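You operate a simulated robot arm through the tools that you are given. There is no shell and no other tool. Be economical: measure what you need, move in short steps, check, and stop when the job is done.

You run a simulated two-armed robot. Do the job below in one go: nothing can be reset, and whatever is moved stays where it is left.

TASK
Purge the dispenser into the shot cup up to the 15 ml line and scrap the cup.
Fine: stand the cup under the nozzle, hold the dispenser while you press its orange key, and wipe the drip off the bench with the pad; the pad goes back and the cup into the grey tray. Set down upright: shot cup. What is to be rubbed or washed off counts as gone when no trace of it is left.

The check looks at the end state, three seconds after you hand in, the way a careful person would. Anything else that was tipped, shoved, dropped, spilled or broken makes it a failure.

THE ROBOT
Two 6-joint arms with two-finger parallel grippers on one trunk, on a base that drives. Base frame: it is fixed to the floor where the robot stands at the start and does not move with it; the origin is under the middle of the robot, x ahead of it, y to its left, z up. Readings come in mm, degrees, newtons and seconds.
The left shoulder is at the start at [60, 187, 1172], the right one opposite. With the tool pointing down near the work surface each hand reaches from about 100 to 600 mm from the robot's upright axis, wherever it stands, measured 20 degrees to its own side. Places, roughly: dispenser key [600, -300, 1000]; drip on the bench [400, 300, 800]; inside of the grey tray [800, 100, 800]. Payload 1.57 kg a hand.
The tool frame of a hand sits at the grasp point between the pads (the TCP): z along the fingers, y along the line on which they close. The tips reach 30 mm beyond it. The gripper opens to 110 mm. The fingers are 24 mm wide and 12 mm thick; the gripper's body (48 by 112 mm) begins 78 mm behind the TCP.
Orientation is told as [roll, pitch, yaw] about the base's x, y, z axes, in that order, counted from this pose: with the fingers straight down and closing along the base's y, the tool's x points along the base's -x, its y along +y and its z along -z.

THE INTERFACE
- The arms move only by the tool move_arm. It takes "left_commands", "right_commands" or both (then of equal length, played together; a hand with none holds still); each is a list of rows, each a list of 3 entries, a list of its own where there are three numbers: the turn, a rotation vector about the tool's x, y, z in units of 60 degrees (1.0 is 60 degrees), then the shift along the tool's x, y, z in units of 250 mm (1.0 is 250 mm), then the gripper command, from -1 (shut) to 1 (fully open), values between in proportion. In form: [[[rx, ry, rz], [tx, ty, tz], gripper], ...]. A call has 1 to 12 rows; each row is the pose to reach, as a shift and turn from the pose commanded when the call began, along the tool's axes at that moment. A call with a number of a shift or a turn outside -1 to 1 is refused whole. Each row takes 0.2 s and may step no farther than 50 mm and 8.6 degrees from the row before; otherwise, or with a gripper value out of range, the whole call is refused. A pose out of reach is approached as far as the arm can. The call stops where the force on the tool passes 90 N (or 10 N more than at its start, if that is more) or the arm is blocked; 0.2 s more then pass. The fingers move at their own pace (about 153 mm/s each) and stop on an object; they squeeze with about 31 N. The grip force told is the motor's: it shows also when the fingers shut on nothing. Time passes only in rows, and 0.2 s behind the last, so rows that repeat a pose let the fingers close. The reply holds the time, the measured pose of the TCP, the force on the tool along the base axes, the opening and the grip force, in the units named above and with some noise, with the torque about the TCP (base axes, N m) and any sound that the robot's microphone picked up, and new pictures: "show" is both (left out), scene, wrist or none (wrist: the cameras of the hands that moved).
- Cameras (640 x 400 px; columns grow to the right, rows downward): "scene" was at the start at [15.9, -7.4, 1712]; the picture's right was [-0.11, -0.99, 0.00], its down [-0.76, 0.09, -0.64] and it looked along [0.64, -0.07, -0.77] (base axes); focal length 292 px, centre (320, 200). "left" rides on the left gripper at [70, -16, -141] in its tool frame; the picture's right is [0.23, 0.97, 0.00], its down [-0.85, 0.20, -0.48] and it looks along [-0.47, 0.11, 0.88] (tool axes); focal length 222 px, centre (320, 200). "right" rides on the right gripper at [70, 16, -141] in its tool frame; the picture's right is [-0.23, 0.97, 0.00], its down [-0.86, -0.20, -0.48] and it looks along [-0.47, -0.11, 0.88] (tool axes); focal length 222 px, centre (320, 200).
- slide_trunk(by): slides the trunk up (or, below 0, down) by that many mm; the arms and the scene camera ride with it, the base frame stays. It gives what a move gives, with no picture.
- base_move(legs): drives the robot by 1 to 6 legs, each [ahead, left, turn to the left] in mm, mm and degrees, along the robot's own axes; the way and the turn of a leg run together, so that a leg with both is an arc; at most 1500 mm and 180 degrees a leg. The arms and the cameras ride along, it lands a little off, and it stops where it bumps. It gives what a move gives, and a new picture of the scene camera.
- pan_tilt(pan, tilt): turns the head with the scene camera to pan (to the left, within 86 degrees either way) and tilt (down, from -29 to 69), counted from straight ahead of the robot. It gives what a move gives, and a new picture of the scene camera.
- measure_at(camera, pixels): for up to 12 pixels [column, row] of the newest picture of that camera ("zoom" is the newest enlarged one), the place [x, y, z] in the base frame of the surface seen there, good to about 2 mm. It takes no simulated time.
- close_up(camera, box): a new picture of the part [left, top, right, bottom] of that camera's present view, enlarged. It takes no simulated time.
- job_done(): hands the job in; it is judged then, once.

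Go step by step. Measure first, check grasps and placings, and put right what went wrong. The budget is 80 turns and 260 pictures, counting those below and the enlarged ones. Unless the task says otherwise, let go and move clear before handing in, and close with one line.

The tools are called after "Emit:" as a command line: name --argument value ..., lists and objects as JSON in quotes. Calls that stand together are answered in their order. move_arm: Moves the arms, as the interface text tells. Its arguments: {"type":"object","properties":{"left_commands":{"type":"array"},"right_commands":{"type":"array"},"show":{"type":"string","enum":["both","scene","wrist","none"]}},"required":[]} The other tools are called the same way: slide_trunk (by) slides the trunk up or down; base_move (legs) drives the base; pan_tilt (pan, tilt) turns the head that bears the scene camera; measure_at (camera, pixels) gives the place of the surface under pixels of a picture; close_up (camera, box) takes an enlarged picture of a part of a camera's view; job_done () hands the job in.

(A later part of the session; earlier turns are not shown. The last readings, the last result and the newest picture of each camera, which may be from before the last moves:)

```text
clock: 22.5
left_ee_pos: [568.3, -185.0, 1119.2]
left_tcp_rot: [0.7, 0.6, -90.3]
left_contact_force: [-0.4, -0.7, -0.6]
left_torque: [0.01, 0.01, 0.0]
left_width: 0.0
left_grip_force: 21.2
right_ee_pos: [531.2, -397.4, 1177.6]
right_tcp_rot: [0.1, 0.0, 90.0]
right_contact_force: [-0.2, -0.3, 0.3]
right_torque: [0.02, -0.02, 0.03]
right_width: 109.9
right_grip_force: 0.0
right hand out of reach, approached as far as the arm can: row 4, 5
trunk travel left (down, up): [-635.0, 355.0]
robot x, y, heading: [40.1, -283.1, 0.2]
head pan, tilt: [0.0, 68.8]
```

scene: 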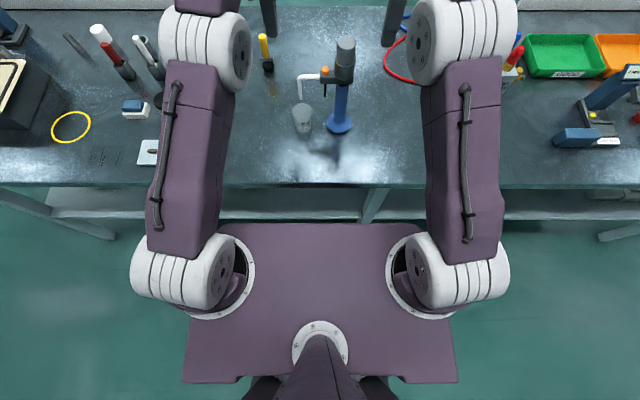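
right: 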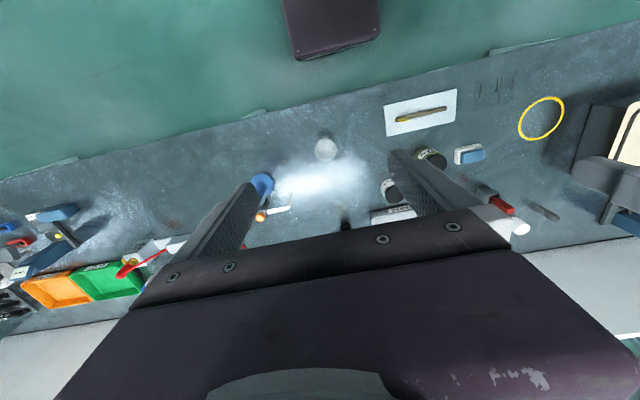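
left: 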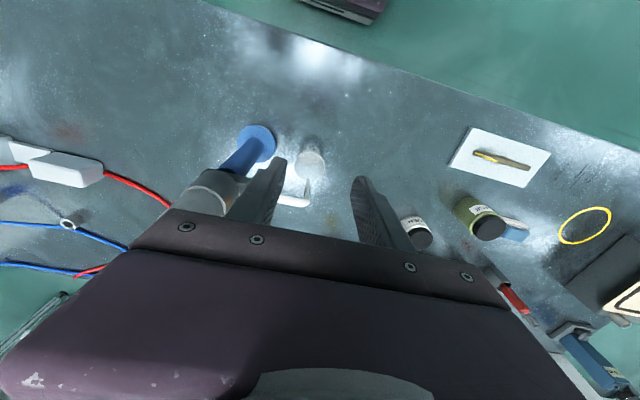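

The right arm is stretched at this height, so I'll raise the trunk 80 mm, then tilt the right hand 30° and approach.

Emit:
slide_trunk --by 80

Emit:
move_arm --right_commands '[[[0, -0.125, 0], [-0.007, -0.025, 0.11], 1], [[0, -0.25, 0], [-0.014, -0.05, 0.21], 1], [[0, -0.375, 0], [-0.021, -0.075, 0.32], 1], [[0, -0.5, 0], [-0.028, -0.1, 0.42], 1]]' --show "both"

```text
clock: 23.7
left_ee_pos: [569.0, -184.9, 1199.5]
left_tcp_rot: [0.8, 0.6, -90.1]
left_contact_force: [-0.3, 0.7, 0.4]
left_torque: [0.06, -0.01, 0.0]
left_width: 0.0
left_grip_force: 21.6
right_ee_pos: [532.2, -396.4, 1257.0]
right_tcp_rot: [0.0, 0.0, 89.9]
right_contact_force: [-0.6, -0.2, 0.7]
right_torque: [-0.01, -0.03, 0.01]
right_width: 109.7
right_grip_force: 0.0
trunk travel left (down, up): [-715.0, 275.0]
robot x, y, heading: [41.7, -276.4, 0.5]
head pan, tilt: [0.0, 68.8]
```

```text
clock: 24.7
left_ee_pos: [568.7, -185.5, 1198.0]
left_tcp_rot: [0.7, 0.8, -90.2]
left_contact_force: [0.7, -0.1, -0.5]
left_torque: [0.02, 0.01, 0.01]
left_width: 0.0
left_grip_force: 21.4
right_ee_pos: [558.5, -389.7, 1151.1]
right_tcp_rot: [0.0, -30.2, 89.9]
right_contact_force: [-0.9, -1.0, -0.8]
right_torque: [0.05, 0.04, 0.01]
right_width: 110.1
right_grip_force: 0.0
trunk travel left (down, up): [-715.0, 275.0]
robot x, y, heading: [36.4, -281.6, -0.1]
head pan, tilt: [0.0, 68.8]
```

scene: 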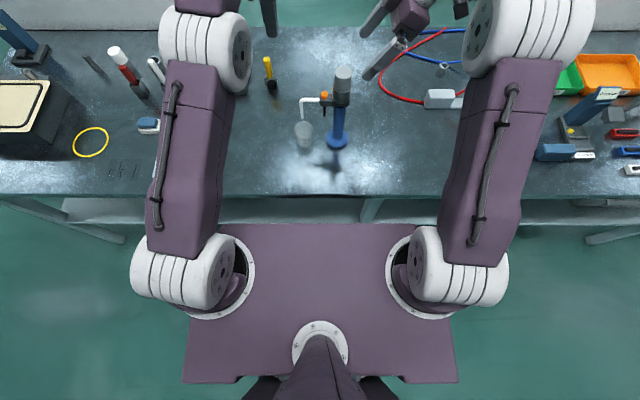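
right: 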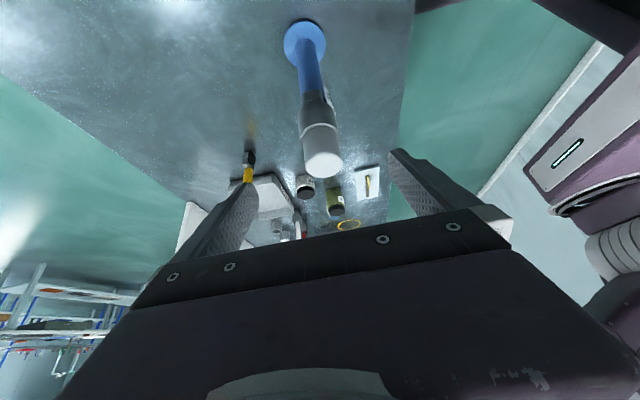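

The right hand is lined up with the head between its fingers (322,165). I'll measure the head from here.

Emit:
measure_at --camera "right" --pixels '[[322, 165], [306, 160], [341, 160], [302, 132], [337, 132], [318, 100], [305, 40]]'

```text
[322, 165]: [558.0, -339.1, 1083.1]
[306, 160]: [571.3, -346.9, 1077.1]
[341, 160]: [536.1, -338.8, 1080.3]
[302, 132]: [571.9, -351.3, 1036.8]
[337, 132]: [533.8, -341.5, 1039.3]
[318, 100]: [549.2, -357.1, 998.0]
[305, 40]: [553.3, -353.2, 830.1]
```

The head axis is about (555,-335). I'll advance 112 mm along the fingers and then close.

Emit:
move_arm --right_commands '[[[0, 0, 0], [0.007, 0.005, 0.149], 1], [[0, 0, 0], [0.013, 0.01, 0.298], 1], [[0, 0, 0], [0.02, 0.014, 0.447], 1]]' --show "both"

```text
clock: 25.5
left_ee_pos: [569.5, -184.5, 1198.6]
left_tcp_rot: [0.7, 0.7, -90.0]
left_contact_force: [-0.2, 0.8, 0.1]
left_torque: [-0.01, -0.02, -0.02]
left_width: 0.0
left_grip_force: 21.2
right_ee_pos: [552.0, -336.6, 1052.4]
right_tcp_rot: [0.0, -30.0, 89.9]
right_contact_force: [-0.7, -0.2, -0.9]
right_torque: [-0.04, 0.0, -0.01]
right_width: 109.7
right_grip_force: 0.1
trunk travel left (down, up): [-715.0, 275.0]
robot x, y, heading: [41.4, -281.1, -0.1]
head pan, tilt: [0.0, 68.8]
```

scene: 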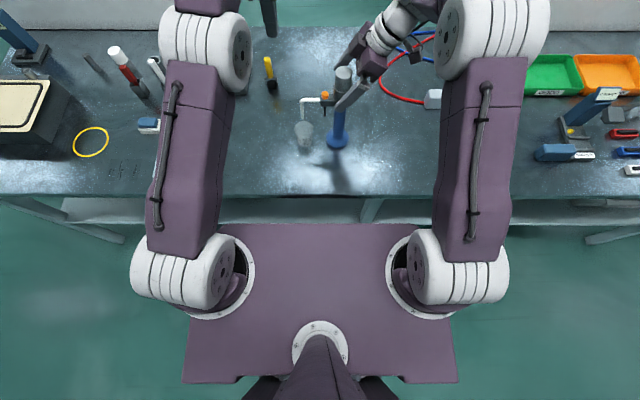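
right: 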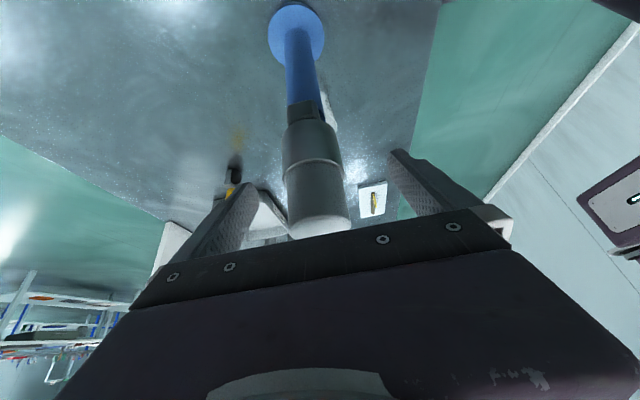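

The head sits between the fingers. I'll check centring by measuring both finger pads and the head sides in this picture.

Emit:
measure_at --camera "right" --pixels '[[240, 215], [408, 180], [290, 190], [342, 180], [315, 170], [318, 215]]'

```text
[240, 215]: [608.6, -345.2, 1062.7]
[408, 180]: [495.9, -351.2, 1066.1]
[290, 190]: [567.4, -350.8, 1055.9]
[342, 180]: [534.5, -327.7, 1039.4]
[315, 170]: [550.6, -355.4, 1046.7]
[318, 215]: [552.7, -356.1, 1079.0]
```

The pads' midpoint is x=552 and the head axis about 555. I'll shift 3 mm and close gently.

Emit:
move_arm --right_commands '[[[0, 0, 0], [0, -0.011, 0], 1], [[0, 0, 0], [0, -0.011, 0], 0.3], [[0, 0, 0], [0, -0.011, 0], 0.0], [[0, 0, 0], [0, -0.011, 0], -0.1], [[0, 0, 0], [0, -0.011, 0], -0.2], [[0, 0, 0], [0, -0.011, 0], -0.3], [[0, 0, 0], [0, -0.011, 0], -0.3]]' --show "both"

```text
clock: 27.1
left_ee_pos: [569.6, -184.1, 1198.7]
left_tcp_rot: [0.7, 0.7, -90.1]
left_contact_force: [-0.2, -0.1, -0.9]
left_torque: [0.02, 0.03, -0.01]
left_width: 0.0
left_grip_force: 20.9
right_ee_pos: [554.9, -337.9, 1053.2]
right_tcp_rot: [0.0, -30.0, 89.9]
right_contact_force: [-2.0, 0.0, 0.3]
right_torque: [0.05, 0.13, -0.03]
right_width: 51.1
right_grip_force: 30.9
trunk travel left (down, up): [-715.0, 275.0]
robot x, y, heading: [36.5, -281.1, 0.1]
head pan, tilt: [0.0, 68.8]
```

scene: 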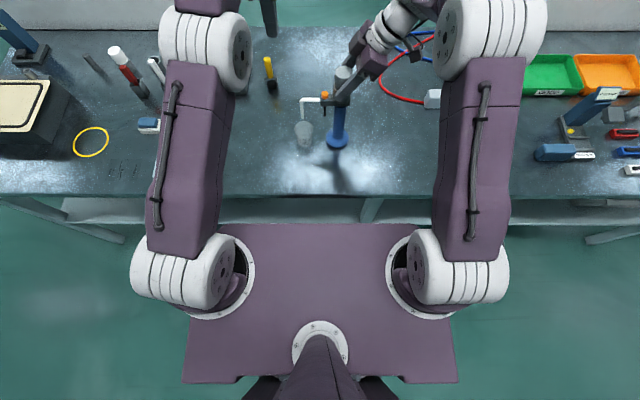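
right: 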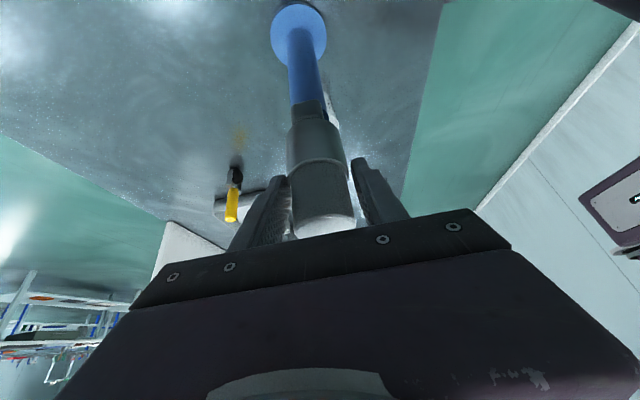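

The head is held at 51 mm width. Now I'll bring the left closed fingers to about 20 mm above the orange key.

Emit:
move_arm --left_commands '[[[0, 0, 0], [-0.11, -0.016, 0.11], -1], [[0, 0, 0], [-0.22, -0.031, 0.23], -1], [[0, 0, 0], [-0.33, -0.047, 0.37], -1], [[0, 0, 0], [-0.412, -0.062, 0.532], -1], [[0, 0, 0], [-0.412, -0.062, 0.532], -1]]' --show "both"

```text
clock: 28.3
left_ee_pos: [554.3, -282.6, 1063.0]
left_tcp_rot: [0.6, 0.6, -90.1]
left_contact_force: [-1.0, -0.4, -0.1]
left_torque: [-0.01, -0.01, 0.01]
left_width: 0.0
left_grip_force: 20.9
right_ee_pos: [554.5, -338.1, 1053.3]
right_tcp_rot: [0.0, -29.9, 90.0]
right_contact_force: [-1.3, 0.4, 0.1]
right_torque: [0.06, 0.16, 0.01]
right_width: 51.5
right_grip_force: 31.0
trunk travel left (down, up): [-715.0, 275.0]
robot x, y, heading: [38.7, -280.5, 0.3]
head pan, tilt: [0.0, 68.8]
```

scene: 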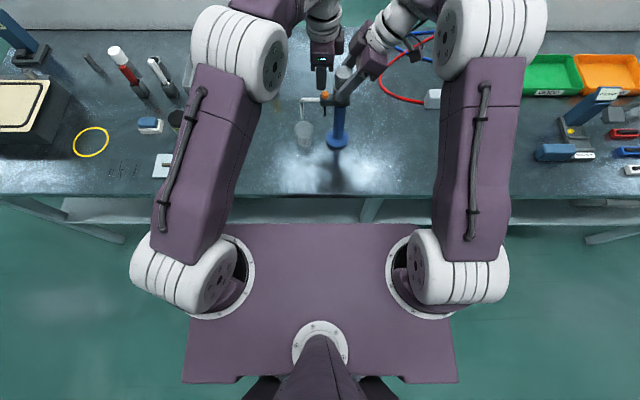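
left: 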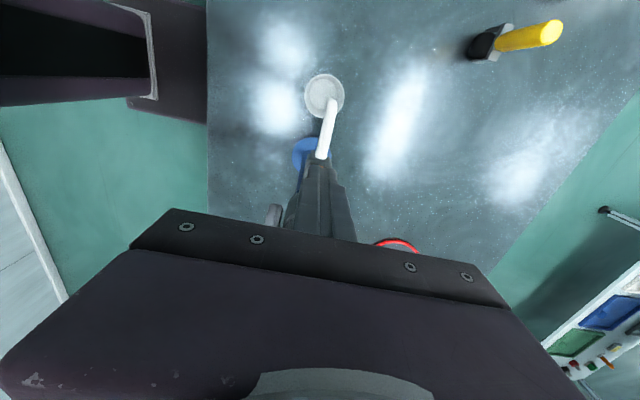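

The left camera shows straight into the cup (325,95). I'll centre on the key and lower to just about touching it.

Emit:
move_arm --left_commands '[[[0, 0, 0], [-0.024, 0, 0.03], -1], [[0, 0, 0], [-0.024, 0, 0.06], -1], [[0, 0, 0], [-0.024, 0, 0.076], -1]]' --show "both"

Emit:
close_up --camera "left" --box '[270, 60, 370, 130]'

Emit:
close_up --camera "scene" --box '[280, 70, 360, 160]'

```text
clock: 29.1
left_ee_pos: [555.1, -291.8, 1045.4]
left_tcp_rot: [0.7, 0.8, -90.1]
left_contact_force: [0.4, 1.1, 0.1]
left_torque: [-0.02, 0.01, 0.04]
left_width: 0.1
left_grip_force: 21.2
right_ee_pos: [555.3, -337.0, 1053.4]
right_tcp_rot: [0.0, -30.0, 89.9]
right_contact_force: [-1.4, 0.5, -0.6]
right_torque: [0.04, 0.1, 0.0]
right_width: 51.4
right_grip_force: 31.0
trunk travel left (down, up): [-715.0, 275.0]
robot x, y, heading: [39.0, -280.7, 0.2]
head pan, tilt: [0.0, 68.8]
```

scene: 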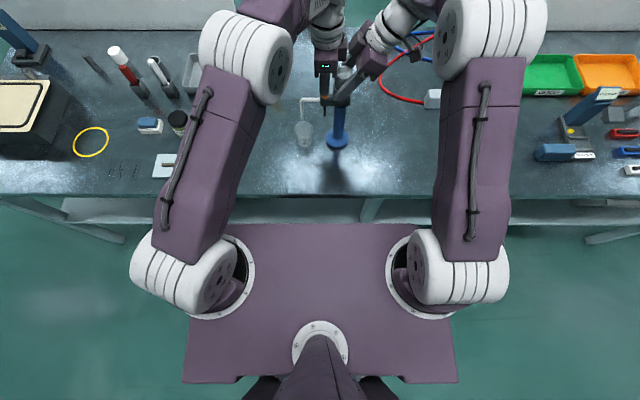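
left: 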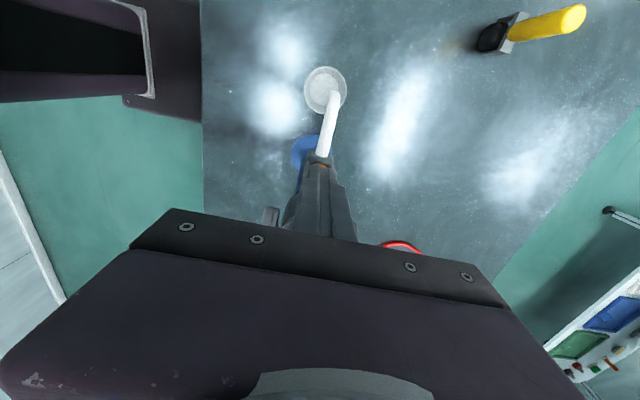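

```text
5.71 times, centred on (320, 95) of left
```

zoom: 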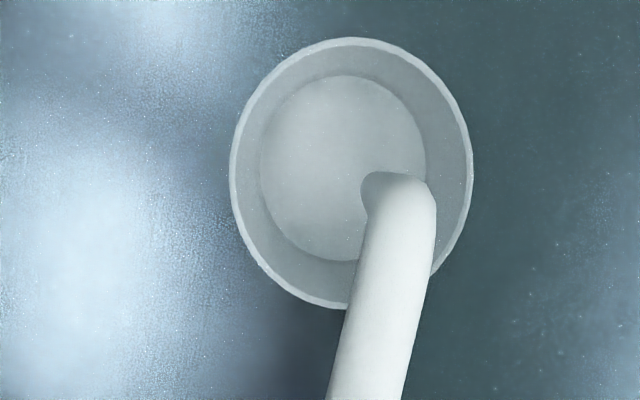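

```text
4.44 times, centred on (320, 115) of scene
```

zoom: 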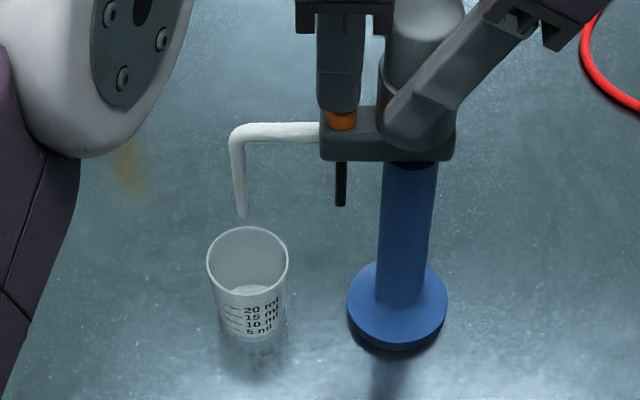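

The finger is right above the key and both views show into the cup. I'll make a short press of about 4 mm and release.

Emit:
move_arm --left_commands '[[[0, 0, 0], [0, 0, 0.012], -1], [[0, 0, 0], [0, 0, 0.02], -1]]' --show "none"

Emit:
close_up --camera "left" --box '[270, 60, 370, 130]'

Emit:
close_up --camera "scene" --box '[280, 70, 360, 160]'

```text
clock: 29.7
left_ee_pos: [555.2, -291.7, 1040.6]
left_tcp_rot: [0.7, 0.7, -90.1]
left_contact_force: [0.4, 1.1, 3.2]
left_torque: [0.02, 0.02, 0.02]
left_width: 0.2
left_grip_force: 21.2
right_ee_pos: [554.8, -337.1, 1053.9]
right_tcp_rot: [0.0, -30.0, 89.9]
right_contact_force: [-1.6, -0.5, 0.3]
right_torque: [0.01, -0.06, 0.06]
right_width: 51.5
right_grip_force: 31.1
trunk travel left (down, up): [-715.0, 275.0]
robot x, y, heading: [38.1, -281.9, 0.5]
head pan, tilt: [0.0, 68.8]
```

```text
5.71 times, centred on (320, 95) of left
```

zoom: 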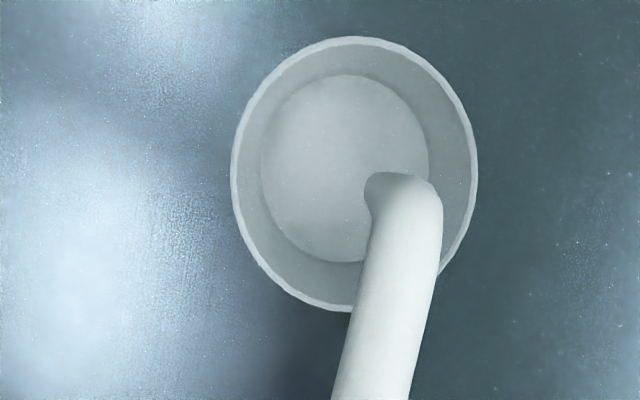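

```text
4.44 times, centred on (320, 115) of scene
```

zoom: 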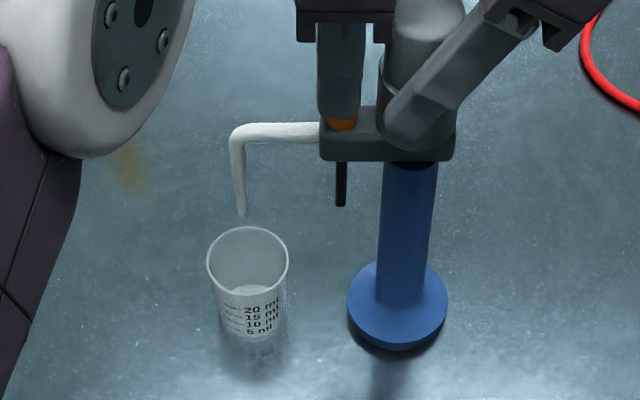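

The key gives with 3 N and no flow yet. I'll press 2 mm deeper.

Emit:
move_arm --left_commands '[[[0, 0, 0], [0, 0, 0.008], -1]]' --show "none"

Emit:
close_up --camera "left" --box '[270, 60, 370, 130]'

Emit:
close_up --camera "scene" --box '[280, 90, 330, 160]'

```text
clock: 30.1
left_ee_pos: [554.3, -291.6, 1039.6]
left_tcp_rot: [0.8, 0.7, -90.1]
left_contact_force: [-0.1, 0.9, 3.9]
left_torque: [0.02, 0.01, -0.03]
left_width: 0.1
left_grip_force: 21.5
right_ee_pos: [555.9, -336.4, 1053.5]
right_tcp_rot: [0.0, -30.1, 89.9]
right_contact_force: [0.1, -0.1, -0.2]
right_torque: [-0.09, -0.07, 0.07]
right_width: 51.3
right_grip_force: 31.4
trunk travel left (down, up): [-715.0, 275.0]
robot x, y, heading: [36.7, -281.5, 0.1]
head pan, tilt: [0.0, 68.8]
```

```text
5.71 times, centred on (320, 95) of left
```

zoom: 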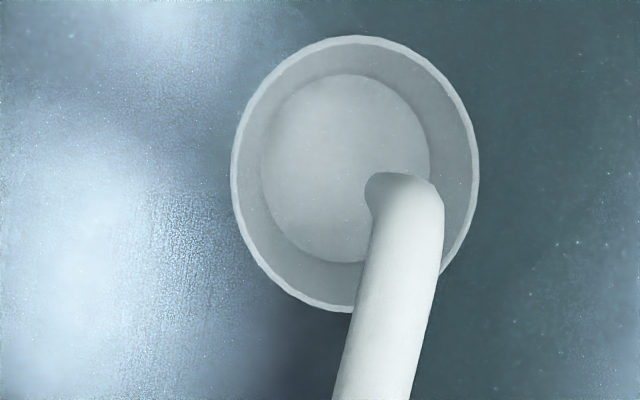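

```text
5.71 times, centred on (305, 125) of scene
```

zoom: 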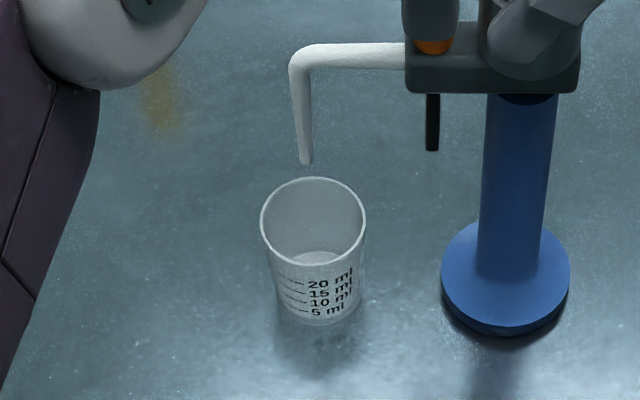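

Still no flow at 3.9 N. I'll press 2.5 mm deeper.

Emit:
move_arm --left_commands '[[[0, 0, 0], [0, 0, 0.01], -1]]' --show "none"

Emit:
close_up --camera "left" --box '[270, 60, 370, 130]'

Emit:
close_up --camera "scene" --box '[280, 90, 330, 160]'

```text
clock: 30.5
left_ee_pos: [554.4, -291.6, 1035.8]
left_tcp_rot: [0.8, 0.7, -90.1]
left_contact_force: [-1.0, 1.2, 6.9]
left_torque: [0.02, 0.04, -0.02]
left_width: 0.0
left_grip_force: 21.1
right_ee_pos: [554.4, -338.3, 1054.0]
right_tcp_rot: [0.0, -30.0, 89.9]
right_contact_force: [0.4, -0.3, -1.0]
right_torque: [-0.08, -0.18, -0.03]
right_width: 51.3
right_grip_force: 31.1
trunk travel left (down, up): [-715.0, 275.0]
robot x, y, heading: [39.4, -281.9, 0.1]
head pan, tilt: [0.0, 68.8]
heard: click
```

```text
5.71 times, centred on (320, 95) of left
```

zoom: 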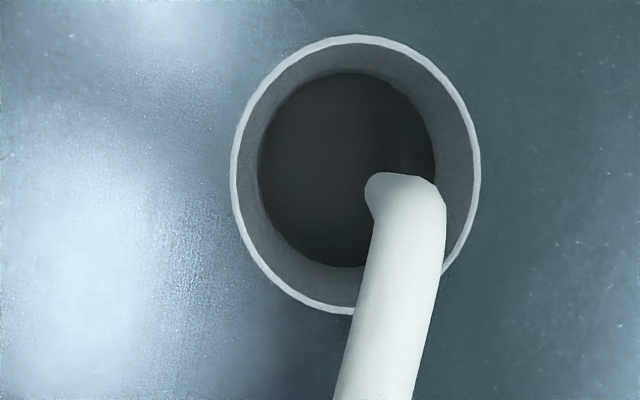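

```text
5.71 times, centred on (305, 125) of scene
```

zoom: 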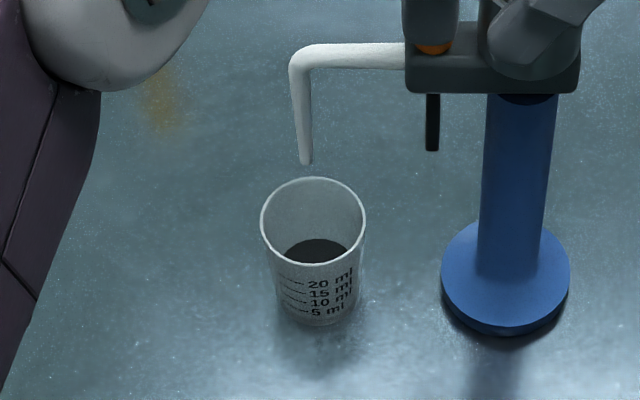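

A click, and dark liquid is in the cup. I'll measure the level before going on.

Emit:
measure_at --camera "zoom" --pixels '[[318, 250], [310, 247], [330, 255], [285, 277], [290, 287], [293, 297], [297, 310]]'

Emit:
measure_at --camera "left" --pixels '[[322, 85], [315, 95], [325, 78], [320, 100]]'

```text
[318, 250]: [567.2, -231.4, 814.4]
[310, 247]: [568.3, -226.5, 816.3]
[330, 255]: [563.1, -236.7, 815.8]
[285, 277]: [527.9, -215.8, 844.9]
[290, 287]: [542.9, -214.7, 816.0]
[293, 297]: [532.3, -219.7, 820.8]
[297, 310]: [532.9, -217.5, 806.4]
```

```text
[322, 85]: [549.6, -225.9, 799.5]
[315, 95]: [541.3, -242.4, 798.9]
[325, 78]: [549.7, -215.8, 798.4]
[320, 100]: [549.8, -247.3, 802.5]
```

The level reads about 815, roughly the 5 ml mark after a fraction of a second, so I'll release right away to calibrate the rate.

Emit:
move_arm --left_commands '[[[0, 0, 0], [0, 0, -0.024], -1]]' --show "none"

Emit:
close_up --camera "scene" --box '[290, 118, 322, 150]'

Emit:
measure_at --camera "zoom" --pixels '[[320, 170], [300, 165], [340, 170], [320, 160], [310, 175], [330, 175]]'

```text
clock: 30.9
left_ee_pos: [555.2, -291.4, 1041.1]
left_tcp_rot: [0.7, 0.8, -90.1]
left_contact_force: [1.6, 0.8, 2.5]
left_torque: [0.0, 0.0, -0.01]
left_width: 0.1
left_grip_force: 20.9
right_ee_pos: [555.5, -337.2, 1053.4]
right_tcp_rot: [0.0, -30.0, 89.9]
right_contact_force: [-0.8, -0.7, 0.7]
right_torque: [-0.08, 0.02, 0.07]
right_width: 51.4
right_grip_force: 30.6
trunk travel left (down, up): [-715.0, 275.0]
robot x, y, heading: [39.4, -278.6, 0.2]
head pan, tilt: [0.0, 68.8]
```

```text
12.50 times, centred on (306, 134) of scene
```

zoom: 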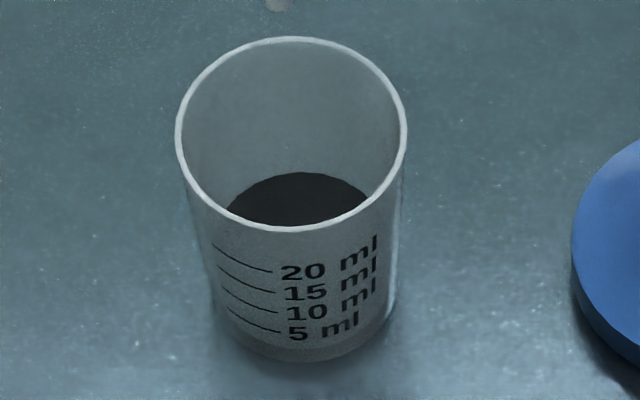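

```text
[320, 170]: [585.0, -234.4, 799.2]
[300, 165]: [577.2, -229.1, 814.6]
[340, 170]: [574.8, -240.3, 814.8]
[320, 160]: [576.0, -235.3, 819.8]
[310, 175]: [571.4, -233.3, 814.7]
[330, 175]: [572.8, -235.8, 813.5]
```

The level is now about 814.5. I'll measure each mark line in this same picture.

Emit:
measure_at --camera "zoom" --pixels '[[240, 259], [245, 280], [250, 302], [254, 321], [260, 267], [263, 288], [267, 309], [270, 328], [320, 345], [320, 215], [300, 200], [280, 195]]'

```text
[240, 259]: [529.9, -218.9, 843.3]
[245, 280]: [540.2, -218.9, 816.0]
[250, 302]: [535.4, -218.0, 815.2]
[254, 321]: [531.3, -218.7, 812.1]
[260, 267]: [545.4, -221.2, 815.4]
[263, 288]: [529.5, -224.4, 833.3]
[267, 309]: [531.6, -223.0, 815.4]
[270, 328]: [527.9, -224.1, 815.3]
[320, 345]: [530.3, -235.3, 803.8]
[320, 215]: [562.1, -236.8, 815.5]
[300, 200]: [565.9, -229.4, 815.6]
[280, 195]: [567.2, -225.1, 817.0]
```

The marks come out about 10 mm apart (5→~813, 10→~822, 15→~832, 20→~842), so the level 815 is about 6 ml. I'll give one quick press-and-release and compare.

Emit:
move_arm --left_commands '[[[0, 0, 0], [0, 0, 0.024], -1], [[0, 0, 0], [0, 0, -0.008], -1]]' --show "none"

Emit:
close_up --camera "scene" --box '[290, 118, 322, 150]'

Emit:
measure_at --camera "zoom" --pixels '[[320, 190], [300, 185], [300, 200], [310, 205], [280, 200], [330, 200], [310, 195]]'

```text
clock: 31.5
left_ee_pos: [555.4, -292.0, 1042.7]
left_tcp_rot: [0.7, 0.7, -90.1]
left_contact_force: [-0.8, -0.5, -0.8]
left_torque: [0.01, 0.01, 0.01]
left_width: 0.1
left_grip_force: 20.4
right_ee_pos: [554.8, -338.1, 1053.4]
right_tcp_rot: [0.2, -30.0, 89.9]
right_contact_force: [-1.8, 0.5, 0.1]
right_torque: [-0.06, 0.11, -0.05]
right_width: 51.4
right_grip_force: 30.9
trunk travel left (down, up): [-715.0, 275.0]
robot x, y, heading: [40.7, -281.6, -0.1]
head pan, tilt: [0.0, 68.8]
heard: click
```

```text
12.50 times, centred on (306, 134) of scene
```

zoom: 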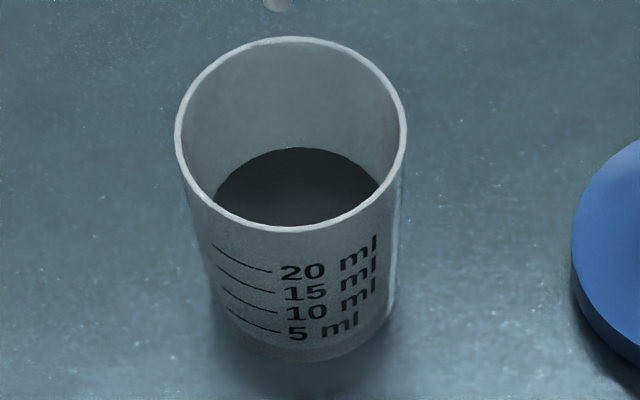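

```text
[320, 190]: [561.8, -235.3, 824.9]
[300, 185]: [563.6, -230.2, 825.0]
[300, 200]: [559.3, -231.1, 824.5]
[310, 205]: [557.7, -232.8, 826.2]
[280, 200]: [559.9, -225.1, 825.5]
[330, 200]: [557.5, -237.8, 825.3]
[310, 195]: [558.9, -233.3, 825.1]
```

Two clicks put the level at 815 and then 825, so each press doses 5 ml. One more click should reach the 15 ml line.

Emit:
move_arm --left_commands '[[[0, 0, 0], [0, 0, 0.032], -1], [[0, 0, 0], [0, 0, 0], -1], [[0, 0, 0], [0, 0, -0.04], -1]]' --show "none"

Emit:
close_up --camera "scene" --box '[290, 118, 322, 150]'

Emit:
measure_at --camera "zoom" --pixels '[[320, 190], [300, 185], [300, 200], [310, 205], [280, 200], [330, 200], [263, 288], [260, 267]]'

```text
clock: 32.3
left_ee_pos: [554.2, -292.3, 1054.2]
left_tcp_rot: [0.7, 0.6, -90.1]
left_contact_force: [-0.1, 0.1, -0.2]
left_torque: [0.01, -0.01, -0.02]
left_width: 0.1
left_grip_force: 21.4
right_ee_pos: [555.2, -337.0, 1052.5]
right_tcp_rot: [0.0, -30.1, 89.9]
right_contact_force: [-1.5, 0.0, -0.4]
right_torque: [-0.04, 0.12, 0.02]
right_width: 51.2
right_grip_force: 31.2
trunk travel left (down, up): [-715.0, 275.0]
robot x, y, heading: [37.9, -280.5, 0.0]
head pan, tilt: [0.0, 68.8]
heard: click
```

```text
12.50 times, centred on (306, 134) of scene
```

zoom: 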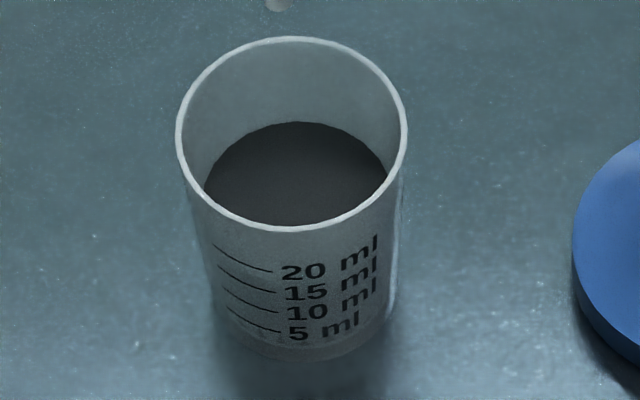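

```text
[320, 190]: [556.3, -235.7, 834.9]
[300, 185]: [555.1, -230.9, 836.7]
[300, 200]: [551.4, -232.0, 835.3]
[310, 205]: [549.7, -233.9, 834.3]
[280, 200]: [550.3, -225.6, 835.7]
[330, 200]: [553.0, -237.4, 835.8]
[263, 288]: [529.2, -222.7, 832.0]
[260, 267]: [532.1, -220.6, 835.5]
```

The level is at 835, three 5 ml doses, which matches the 15 ml line. I'll lift the left hand away, release the dispenser and back the right hand out along its fingers.

Emit:
move_arm --left_commands '[[[0, 0, 0], [0, 0, -0.14], -1], [[0, 0, 0], [0.1, 0, -0.28], -1], [[0, 0, 0], [0.2, 0, -0.4], -1], [[0, 0, 0], [0.3, 0, -0.4], -1], [[0, 0, 0], [0.3, 0, -0.4], -1], [[0, 0, 0], [0.3, 0, -0.4], -1], [[0, 0, 0], [0.3, 0, -0.4], -1]]' --right_commands '[[[0, 0, 0], [0, 0, 0], -0.3], [[0, 0, 0], [0, 0, 0], 0.2], [[0, 0, 0], [0, 0, 0], 1], [[0, 0, 0], [0, 0, 0], 1], [[0, 0, 0], [0, 0, -0.16], 1], [[0, 0, 0], [0, 0, -0.32], 1], [[0, 0, 0], [0, 0, -0.48], 1]]' --show "both"

```text
clock: 33.9
left_ee_pos: [552.5, -217.3, 1154.2]
left_tcp_rot: [0.9, 0.7, -90.1]
left_contact_force: [-0.7, 1.4, -0.8]
left_torque: [-0.01, 0.01, -0.01]
left_width: 0.0
left_grip_force: 21.3
right_ee_pos: [553.9, -397.6, 1158.3]
right_tcp_rot: [0.1, -30.0, 89.8]
right_contact_force: [-0.6, 0.9, -0.8]
right_torque: [-0.03, 0.0, 0.0]
right_width: 110.0
right_grip_force: 0.1
trunk travel left (down, up): [-715.0, 275.0]
robot x, y, heading: [36.5, -280.1, 0.0]
head pan, tilt: [0.0, 68.8]
```

scene: 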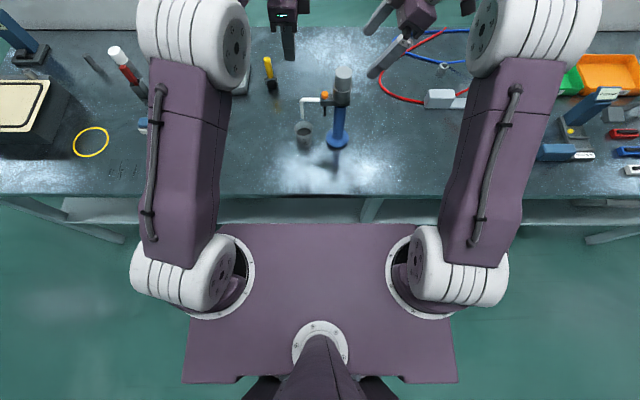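
right: 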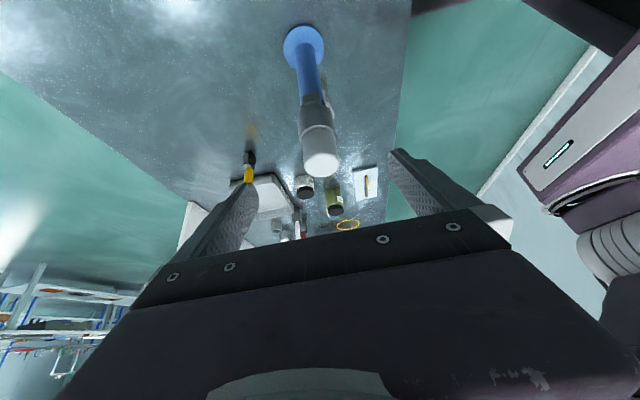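
left: 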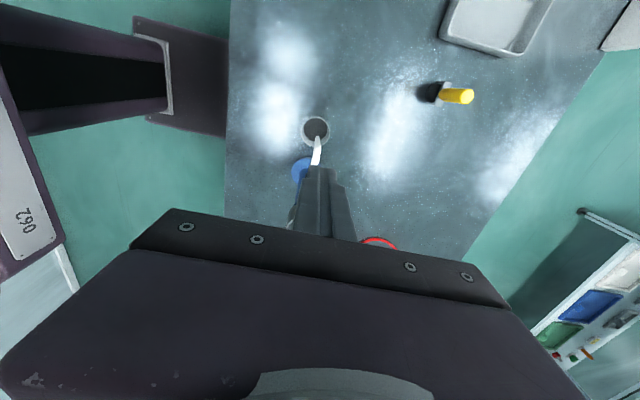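

The dispenser stands steady and released. I'll swing the right hand clear and turn the left hand back to fetch the cup.

Emit:
move_arm --right_commands '[[[0, 0, 0], [0.07, 0, -0.088], 1], [[0, 0, 0], [0.14, 0, -0.176], 1], [[0, 0, 0], [0.216, 0, -0.264], 1], [[0, 0, 0], [0.216, 0.1, -0.264], 1], [[0, 0, 0], [0.216, 0.2, -0.264], 1], [[0, 0, 0], [0.216, 0.3, -0.264], 1], [[0, 0, 0], [0.216, 0.4, -0.264], 1]]' --left_commands '[[[0, 0, -0.14], [0, 0, 0], -1], [[0, 0, -0.28], [0, 0, 0], -1], [[0, 0, -0.42], [0, 0, 0], -0.5], [[0, 0, -0.56], [0, 0, 0], 0], [[0, 0, -0.7], [0, 0, 0], 0.36], [[0, 0, -0.84], [0, 0, 0], 0.36], [[0, 0, -0.98], [0, 0, 0], 0.36]]' --show "none"

Emit:
move_arm --left_commands '[[[0, 0, -0.13], [0, 0, 0], 0.36], [[0, 0, -0.26], [0, 0, 0], 0.36], [[0, 0, -0.39], [0, 0, 0], 0.36], [[0, 0, -0.515], [0, 0, 0], 0.36]]' --show "none"

Emit:
base_move --legs '[[-80, 0, 0]]'

Emit:
slide_trunk --by -80

```text
clock: 35.5
left_ee_pos: [551.5, -216.8, 1153.5]
left_tcp_rot: [1.0, -0.4, -31.1]
left_contact_force: [0.2, -0.4, -0.3]
left_torque: [-0.02, -0.05, -0.03]
left_width: 74.5
left_grip_force: 0.0
right_ee_pos: [454.7, -477.8, 1187.6]
right_tcp_rot: [-0.1, -30.0, 89.8]
right_contact_force: [-0.3, 0.5, -0.1]
right_torque: [0.01, 0.0, 0.01]
right_width: 109.9
right_grip_force: 0.1
trunk travel left (down, up): [-715.0, 275.0]
robot x, y, heading: [36.0, -281.1, 0.2]
head pan, tilt: [0.0, 68.8]
```

```text
clock: 36.5
left_ee_pos: [553.2, -217.7, 1154.1]
left_tcp_rot: [0.7, -0.7, -0.3]
left_contact_force: [0.4, 0.2, -0.1]
left_torque: [0.03, 0.01, -0.02]
left_width: 74.8
left_grip_force: 0.0
right_ee_pos: [455.6, -478.5, 1187.7]
right_tcp_rot: [0.0, -30.0, 89.9]
right_contact_force: [-0.8, 0.1, 0.1]
right_torque: [0.0, -0.02, -0.01]
right_width: 109.9
right_grip_force: 0.2
trunk travel left (down, up): [-715.0, 275.0]
robot x, y, heading: [38.1, -283.0, 0.3]
head pan, tilt: [0.0, 68.8]
```

```text
clock: 37.6
left_ee_pos: [476.0, -216.6, 1153.5]
left_tcp_rot: [0.8, -0.7, -0.3]
left_contact_force: [0.4, 0.4, -0.7]
left_torque: [-0.03, 0.0, 0.04]
left_width: 74.5
left_grip_force: 0.1
right_ee_pos: [376.9, -476.6, 1187.9]
right_tcp_rot: [0.0, -30.1, 89.8]
right_contact_force: [-1.1, 0.0, 0.4]
right_torque: [-0.03, -0.02, 0.02]
right_width: 110.0
right_grip_force: 0.1
trunk travel left (down, up): [-715.0, 275.0]
robot x, y, heading: [-40.7, -276.3, 0.4]
head pan, tilt: [0.0, 68.8]
```

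scene: 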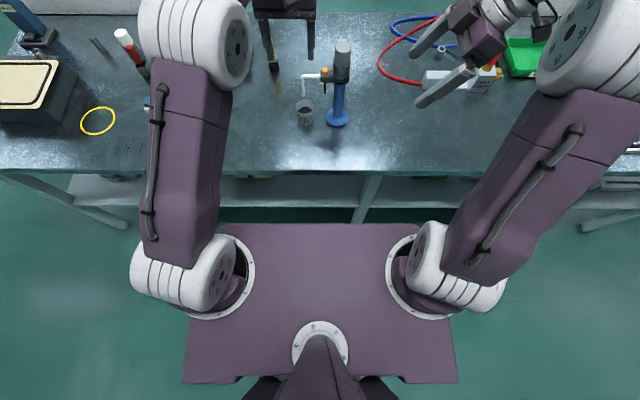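

```text
clock: 38.7
left_ee_pos: [472.3, -216.9, 1075.2]
left_tcp_rot: [0.6, -0.8, -0.3]
left_contact_force: [-0.2, 0.0, -0.6]
left_torque: [0.0, 0.03, 0.01]
left_width: 74.7
left_grip_force: 0.0
right_ee_pos: [374.7, -476.6, 1108.6]
right_tcp_rot: [0.0, -29.9, 90.0]
right_contact_force: [0.3, -1.3, -0.7]
right_torque: [-0.03, -0.01, 0.0]
right_width: 109.9
right_grip_force: 0.0
trunk travel left (down, up): [-635.0, 355.0]
robot x, y, heading: [-40.5, -282.9, 0.4]
head pan, tilt: [0.0, 68.8]
```

Everything is as planned. I'll retrace the earlier path in reverse: down and tilted 36°, in front of the cup.

Emit:
move_arm --left_commands '[[[0, -0.05, 0], [0, -0.01, 0.12], 0.36], [[0, -0.17, 0], [0, -0.02, 0.25], 0.36], [[0, -0.29, 0], [0, -0.03, 0.38], 0.36], [[0, -0.41, 0], [0, -0.04, 0.51], 0.36], [[0, -0.52, 0], [0, -0.05, 0.64], 0.36], [[0, -0.6, 0], [-0.01, -0.056, 0.76], 0.36], [[0, -0.6, 0], [-0.02, -0.056, 0.884], 0.36]]' --show "both"

```text
clock: 40.3
left_ee_pos: [481.1, -227.6, 850.6]
left_tcp_rot: [0.9, -36.5, -0.8]
left_contact_force: [0.6, -0.6, 0.5]
left_torque: [0.01, 0.02, 0.0]
left_width: 74.6
left_grip_force: 0.1
left hand out of reach, approached as far as the arm can: row 5, 6
right_ee_pos: [376.8, -476.8, 1107.2]
right_tcp_rot: [0.1, -30.0, 90.0]
right_contact_force: [-0.3, -0.2, -0.1]
right_torque: [0.03, 0.01, 0.01]
right_width: 109.9
right_grip_force: 0.1
trunk travel left (down, up): [-635.0, 355.0]
robot x, y, heading: [-40.9, -283.3, 0.3]
head pan, tilt: [0.0, 68.8]
```

scene: 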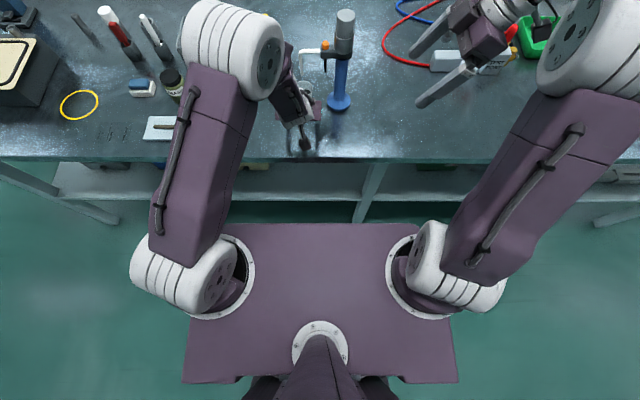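
left: 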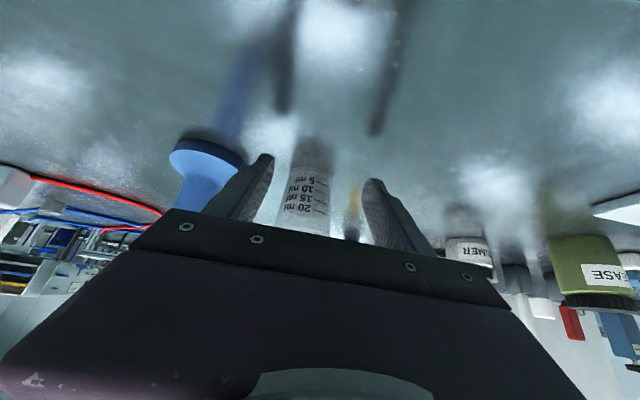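

The cup is between the open fingers, slightly right of centre. I'll correct y and advance 70 mm around it.

Emit:
move_arm --left_commands '[[[0, 0, 0], [0, -0.014, 0], 0.36], [[0, 0, 0], [-0.076, -0.014, 0.054], 0.36], [[0, 0, 0], [-0.152, -0.013, 0.109], 0.36], [[0, 0, 0], [-0.228, -0.012, 0.163], 0.36]]' --show "wrist"

Emit:
measure_at --camera "left" --pixels '[[265, 190], [370, 205], [285, 200], [352, 200]]'

```text
clock: 41.3
left_ee_pos: [552.4, -231.6, 854.4]
left_tcp_rot: [0.9, -36.6, -0.7]
left_contact_force: [-0.7, -0.9, 1.2]
left_torque: [0.0, 0.0, 0.01]
left_width: 74.9
left_grip_force: 0.2
right_ee_pos: [375.7, -477.5, 1107.7]
right_tcp_rot: [0.1, -30.0, 90.0]
right_contact_force: [0.4, -0.7, -0.1]
right_torque: [0.02, -0.01, -0.02]
right_width: 110.1
right_grip_force: 0.1
trunk travel left (down, up): [-635.0, 355.0]
robot x, y, heading: [-40.4, -282.3, 0.1]
head pan, tilt: [0.0, 68.8]
```

left: 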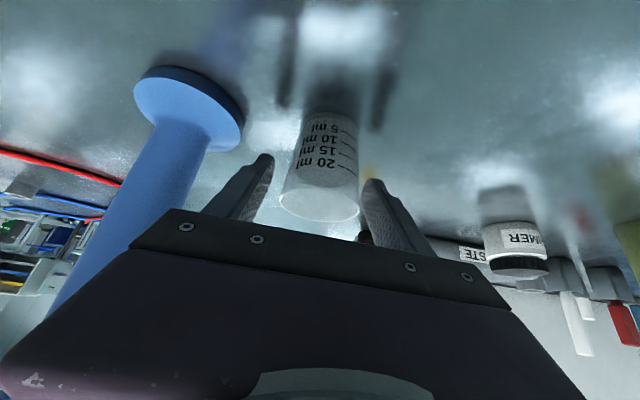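

```text
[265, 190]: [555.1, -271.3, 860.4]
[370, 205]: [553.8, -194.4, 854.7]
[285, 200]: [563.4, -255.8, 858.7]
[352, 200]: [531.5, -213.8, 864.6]
```

The cup is centred (pads at −271 and −194). I'll close gently and check the level against the marks.

Emit:
move_arm --left_commands '[[[0, 0, 0], [0, 0, 0], 0.1], [[0, 0, 0], [0, 0, 0], 0.02], [[0, 0, 0], [0, 0, 0], -0.06], [[0, 0, 0], [0, 0, 0], -0.12], [[0, 0, 0], [0, 0, 0], -0.18]]' --show "none"

Emit:
close_up --camera "left" --box '[270, 95, 380, 230]'

```text
clock: 42.5
left_ee_pos: [551.0, -232.2, 854.0]
left_tcp_rot: [0.9, -36.6, -0.9]
left_contact_force: [-0.1, -0.1, 0.8]
left_torque: [0.01, 0.04, 0.0]
left_width: 54.6
left_grip_force: 31.0
right_ee_pos: [375.1, -475.7, 1109.4]
right_tcp_rot: [0.0, -30.0, 90.0]
right_contact_force: [0.0, 0.1, 0.8]
right_torque: [0.01, -0.01, 0.01]
right_width: 110.2
right_grip_force: 0.0
trunk travel left (down, up): [-635.0, 355.0]
robot x, y, heading: [-42.0, -281.4, 0.3]
head pan, tilt: [0.0, 68.8]
```

```text
2.96 times, centred on (325, 162) of left
```

zoom: 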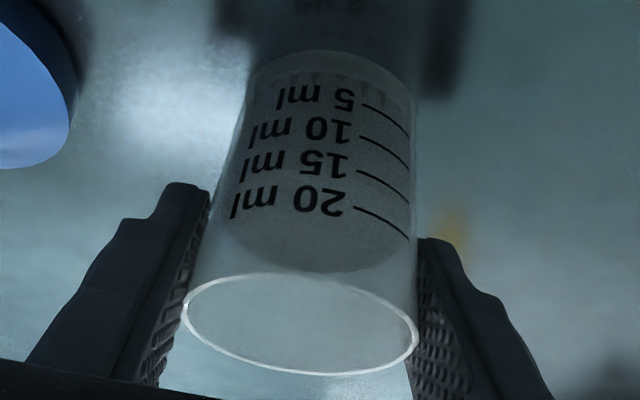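

The level agrees with the 15 ml line and the cup is held at 54.6. I'll lift 12 mm and back out smoothly from under the nozzle.

Emit:
move_arm --left_commands '[[[0, 0, 0], [-0.014, 0, -0.019], -0.18], [[0, 0, 0], [-0.029, 0, -0.039], -0.18], [[0, 0, 0], [0.03, 0, -0.08], -0.18], [[0, 0, 0], [0.1, 0, -0.13], -0.18], [[0, 0, 0], [0.17, 0, -0.18], -0.18], [[0, 0, 0], [0.21, 0, -0.21], -0.18]]' --show "both"

```text
clock: 43.9
left_ee_pos: [476.3, -230.9, 866.3]
left_tcp_rot: [1.0, -36.8, -0.9]
left_contact_force: [0.5, 0.5, -0.1]
left_torque: [0.02, -0.01, 0.01]
left_width: 54.3
left_grip_force: 31.1
right_ee_pos: [373.7, -477.4, 1108.1]
right_tcp_rot: [-0.1, -30.0, 90.1]
right_contact_force: [-0.9, 0.6, 0.7]
right_torque: [-0.02, 0.02, 0.03]
right_width: 110.0
right_grip_force: 0.0
trunk travel left (down, up): [-635.0, 355.0]
robot x, y, heading: [-42.8, -281.8, 0.0]
head pan, tilt: [0.0, 68.8]
```

scene: 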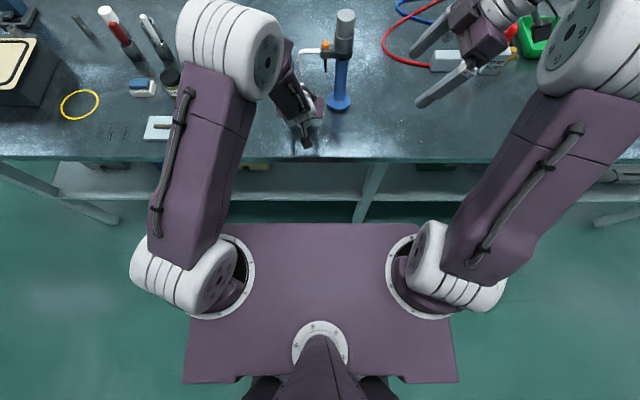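
left: 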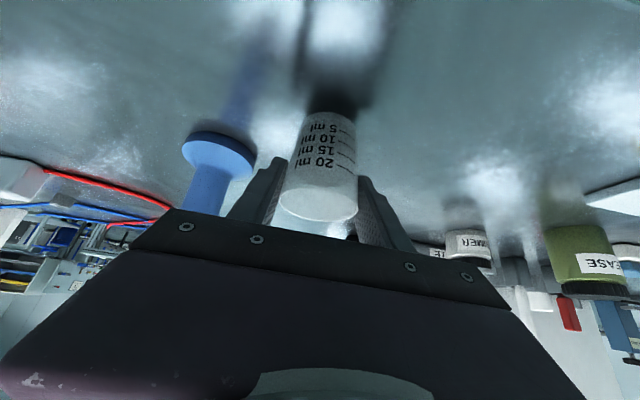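

The cup is clear of the nozzle. I'll raise the trunk 120 mm so the cup passes over the jars, then drive left towards the tray.

Emit:
slide_trunk --by 120

Emit:
base_move --legs '[[0, 295, 0]]'

```text
clock: 45.4
left_ee_pos: [477.3, -231.1, 987.1]
left_tcp_rot: [0.9, -36.7, -1.0]
left_contact_force: [-0.8, -1.0, 0.0]
left_torque: [-0.01, -0.03, 0.0]
left_width: 54.6
left_grip_force: 31.0
right_ee_pos: [375.9, -477.8, 1227.8]
right_tcp_rot: [0.0, -30.0, 89.9]
right_contact_force: [-0.7, 0.8, -0.8]
right_torque: [-0.01, -0.02, -0.04]
right_width: 109.6
right_grip_force: 0.1
trunk travel left (down, up): [-755.0, 235.0]
robot x, y, heading: [-39.3, -277.9, 0.2]
head pan, tilt: [0.0, 68.8]
```

```text
clock: 47.5
left_ee_pos: [477.2, 59.7, 985.8]
left_tcp_rot: [1.0, -36.8, -1.0]
left_contact_force: [0.0, -0.9, -0.9]
left_torque: [0.03, 0.03, 0.0]
left_width: 54.1
left_grip_force: 30.4
right_ee_pos: [373.3, -185.1, 1226.8]
right_tcp_rot: [0.0, -30.2, 90.0]
right_contact_force: [1.1, 0.4, 0.1]
right_torque: [0.01, 0.01, -0.01]
right_width: 110.0
right_grip_force: 0.0
trunk travel left (down, up): [-755.0, 235.0]
robot x, y, heading: [-46.2, 13.5, 0.2]
head pan, tilt: [0.0, 68.8]
```

scene: 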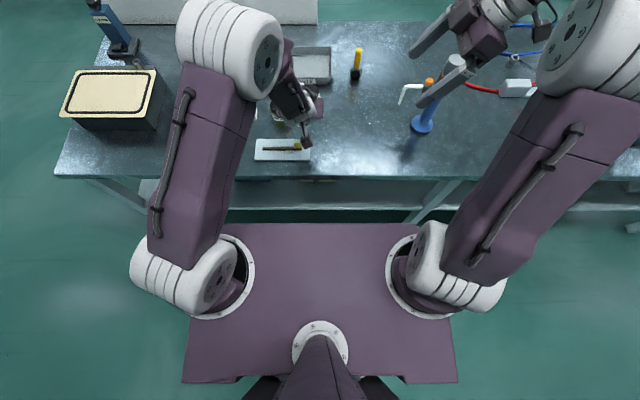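

All is clear below. I'll drive ahead 150 mm towards the tray.

Emit:
base_move --legs '[[120, 0, 0], [40, 0, 0]]'

```text
clock: 49.2
left_ee_pos: [626.6, 60.8, 990.1]
left_tcp_rot: [0.9, -37.1, -1.0]
left_contact_force: [-1.3, 0.4, 0.4]
left_torque: [0.0, -0.06, -0.03]
left_width: 54.4
left_grip_force: 31.0
right_ee_pos: [523.1, -184.1, 1231.1]
right_tcp_rot: [-0.4, -30.0, 90.1]
right_contact_force: [-1.2, 0.3, -0.4]
right_torque: [0.01, -0.03, -0.04]
right_width: 109.9
right_grip_force: 0.1
trunk travel left (down, up): [-755.0, 235.0]
robot x, y, heading: [111.4, 11.5, 0.1]
head pan, tilt: [0.0, 68.8]
```

scene: 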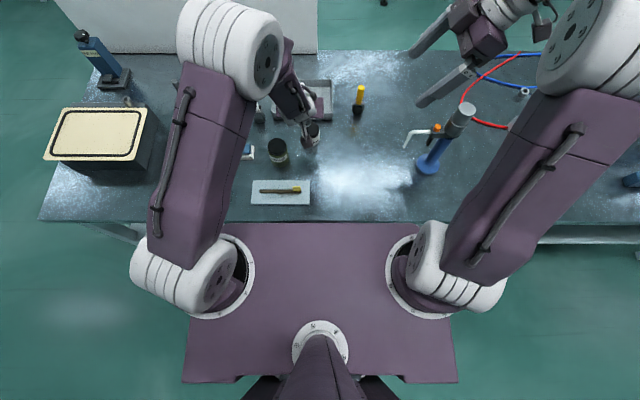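

No bump. I'll look at the tray from the left wrist camera and scene to find its edges.

Emit:
close_up --camera "scene" --box '[240, 60, 360, 150]'

Emit:
measure_at --camera "zoom" --pixels '[[420, 110], [480, 110], [482, 200], [420, 90], [475, 90], [455, 150], [460, 195], [470, 240], [200, 200], [100, 240]]'

Emit:
close_up --camera "left" --box '[160, 50, 480, 250]'

```text
4.44 times, centred on (300, 105) of scene
```

zoom: 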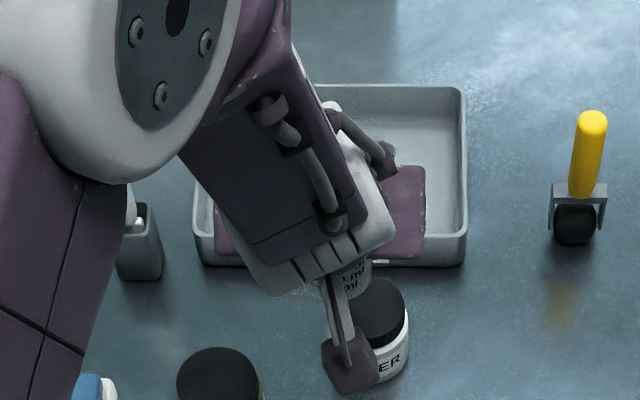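

```text
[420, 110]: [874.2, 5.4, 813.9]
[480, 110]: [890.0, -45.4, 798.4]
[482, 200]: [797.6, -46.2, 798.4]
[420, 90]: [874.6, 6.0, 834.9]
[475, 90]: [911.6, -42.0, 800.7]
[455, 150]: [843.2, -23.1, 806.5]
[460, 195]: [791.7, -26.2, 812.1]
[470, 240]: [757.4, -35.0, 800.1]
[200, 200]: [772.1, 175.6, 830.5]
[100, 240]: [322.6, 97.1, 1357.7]
```

```text
2.00 times, centred on (320, 150) of left
```

zoom: 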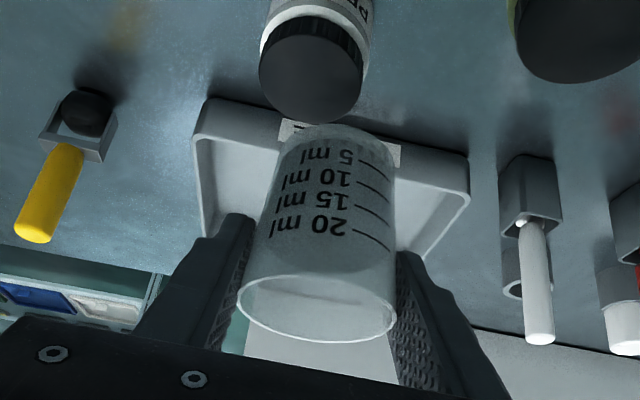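

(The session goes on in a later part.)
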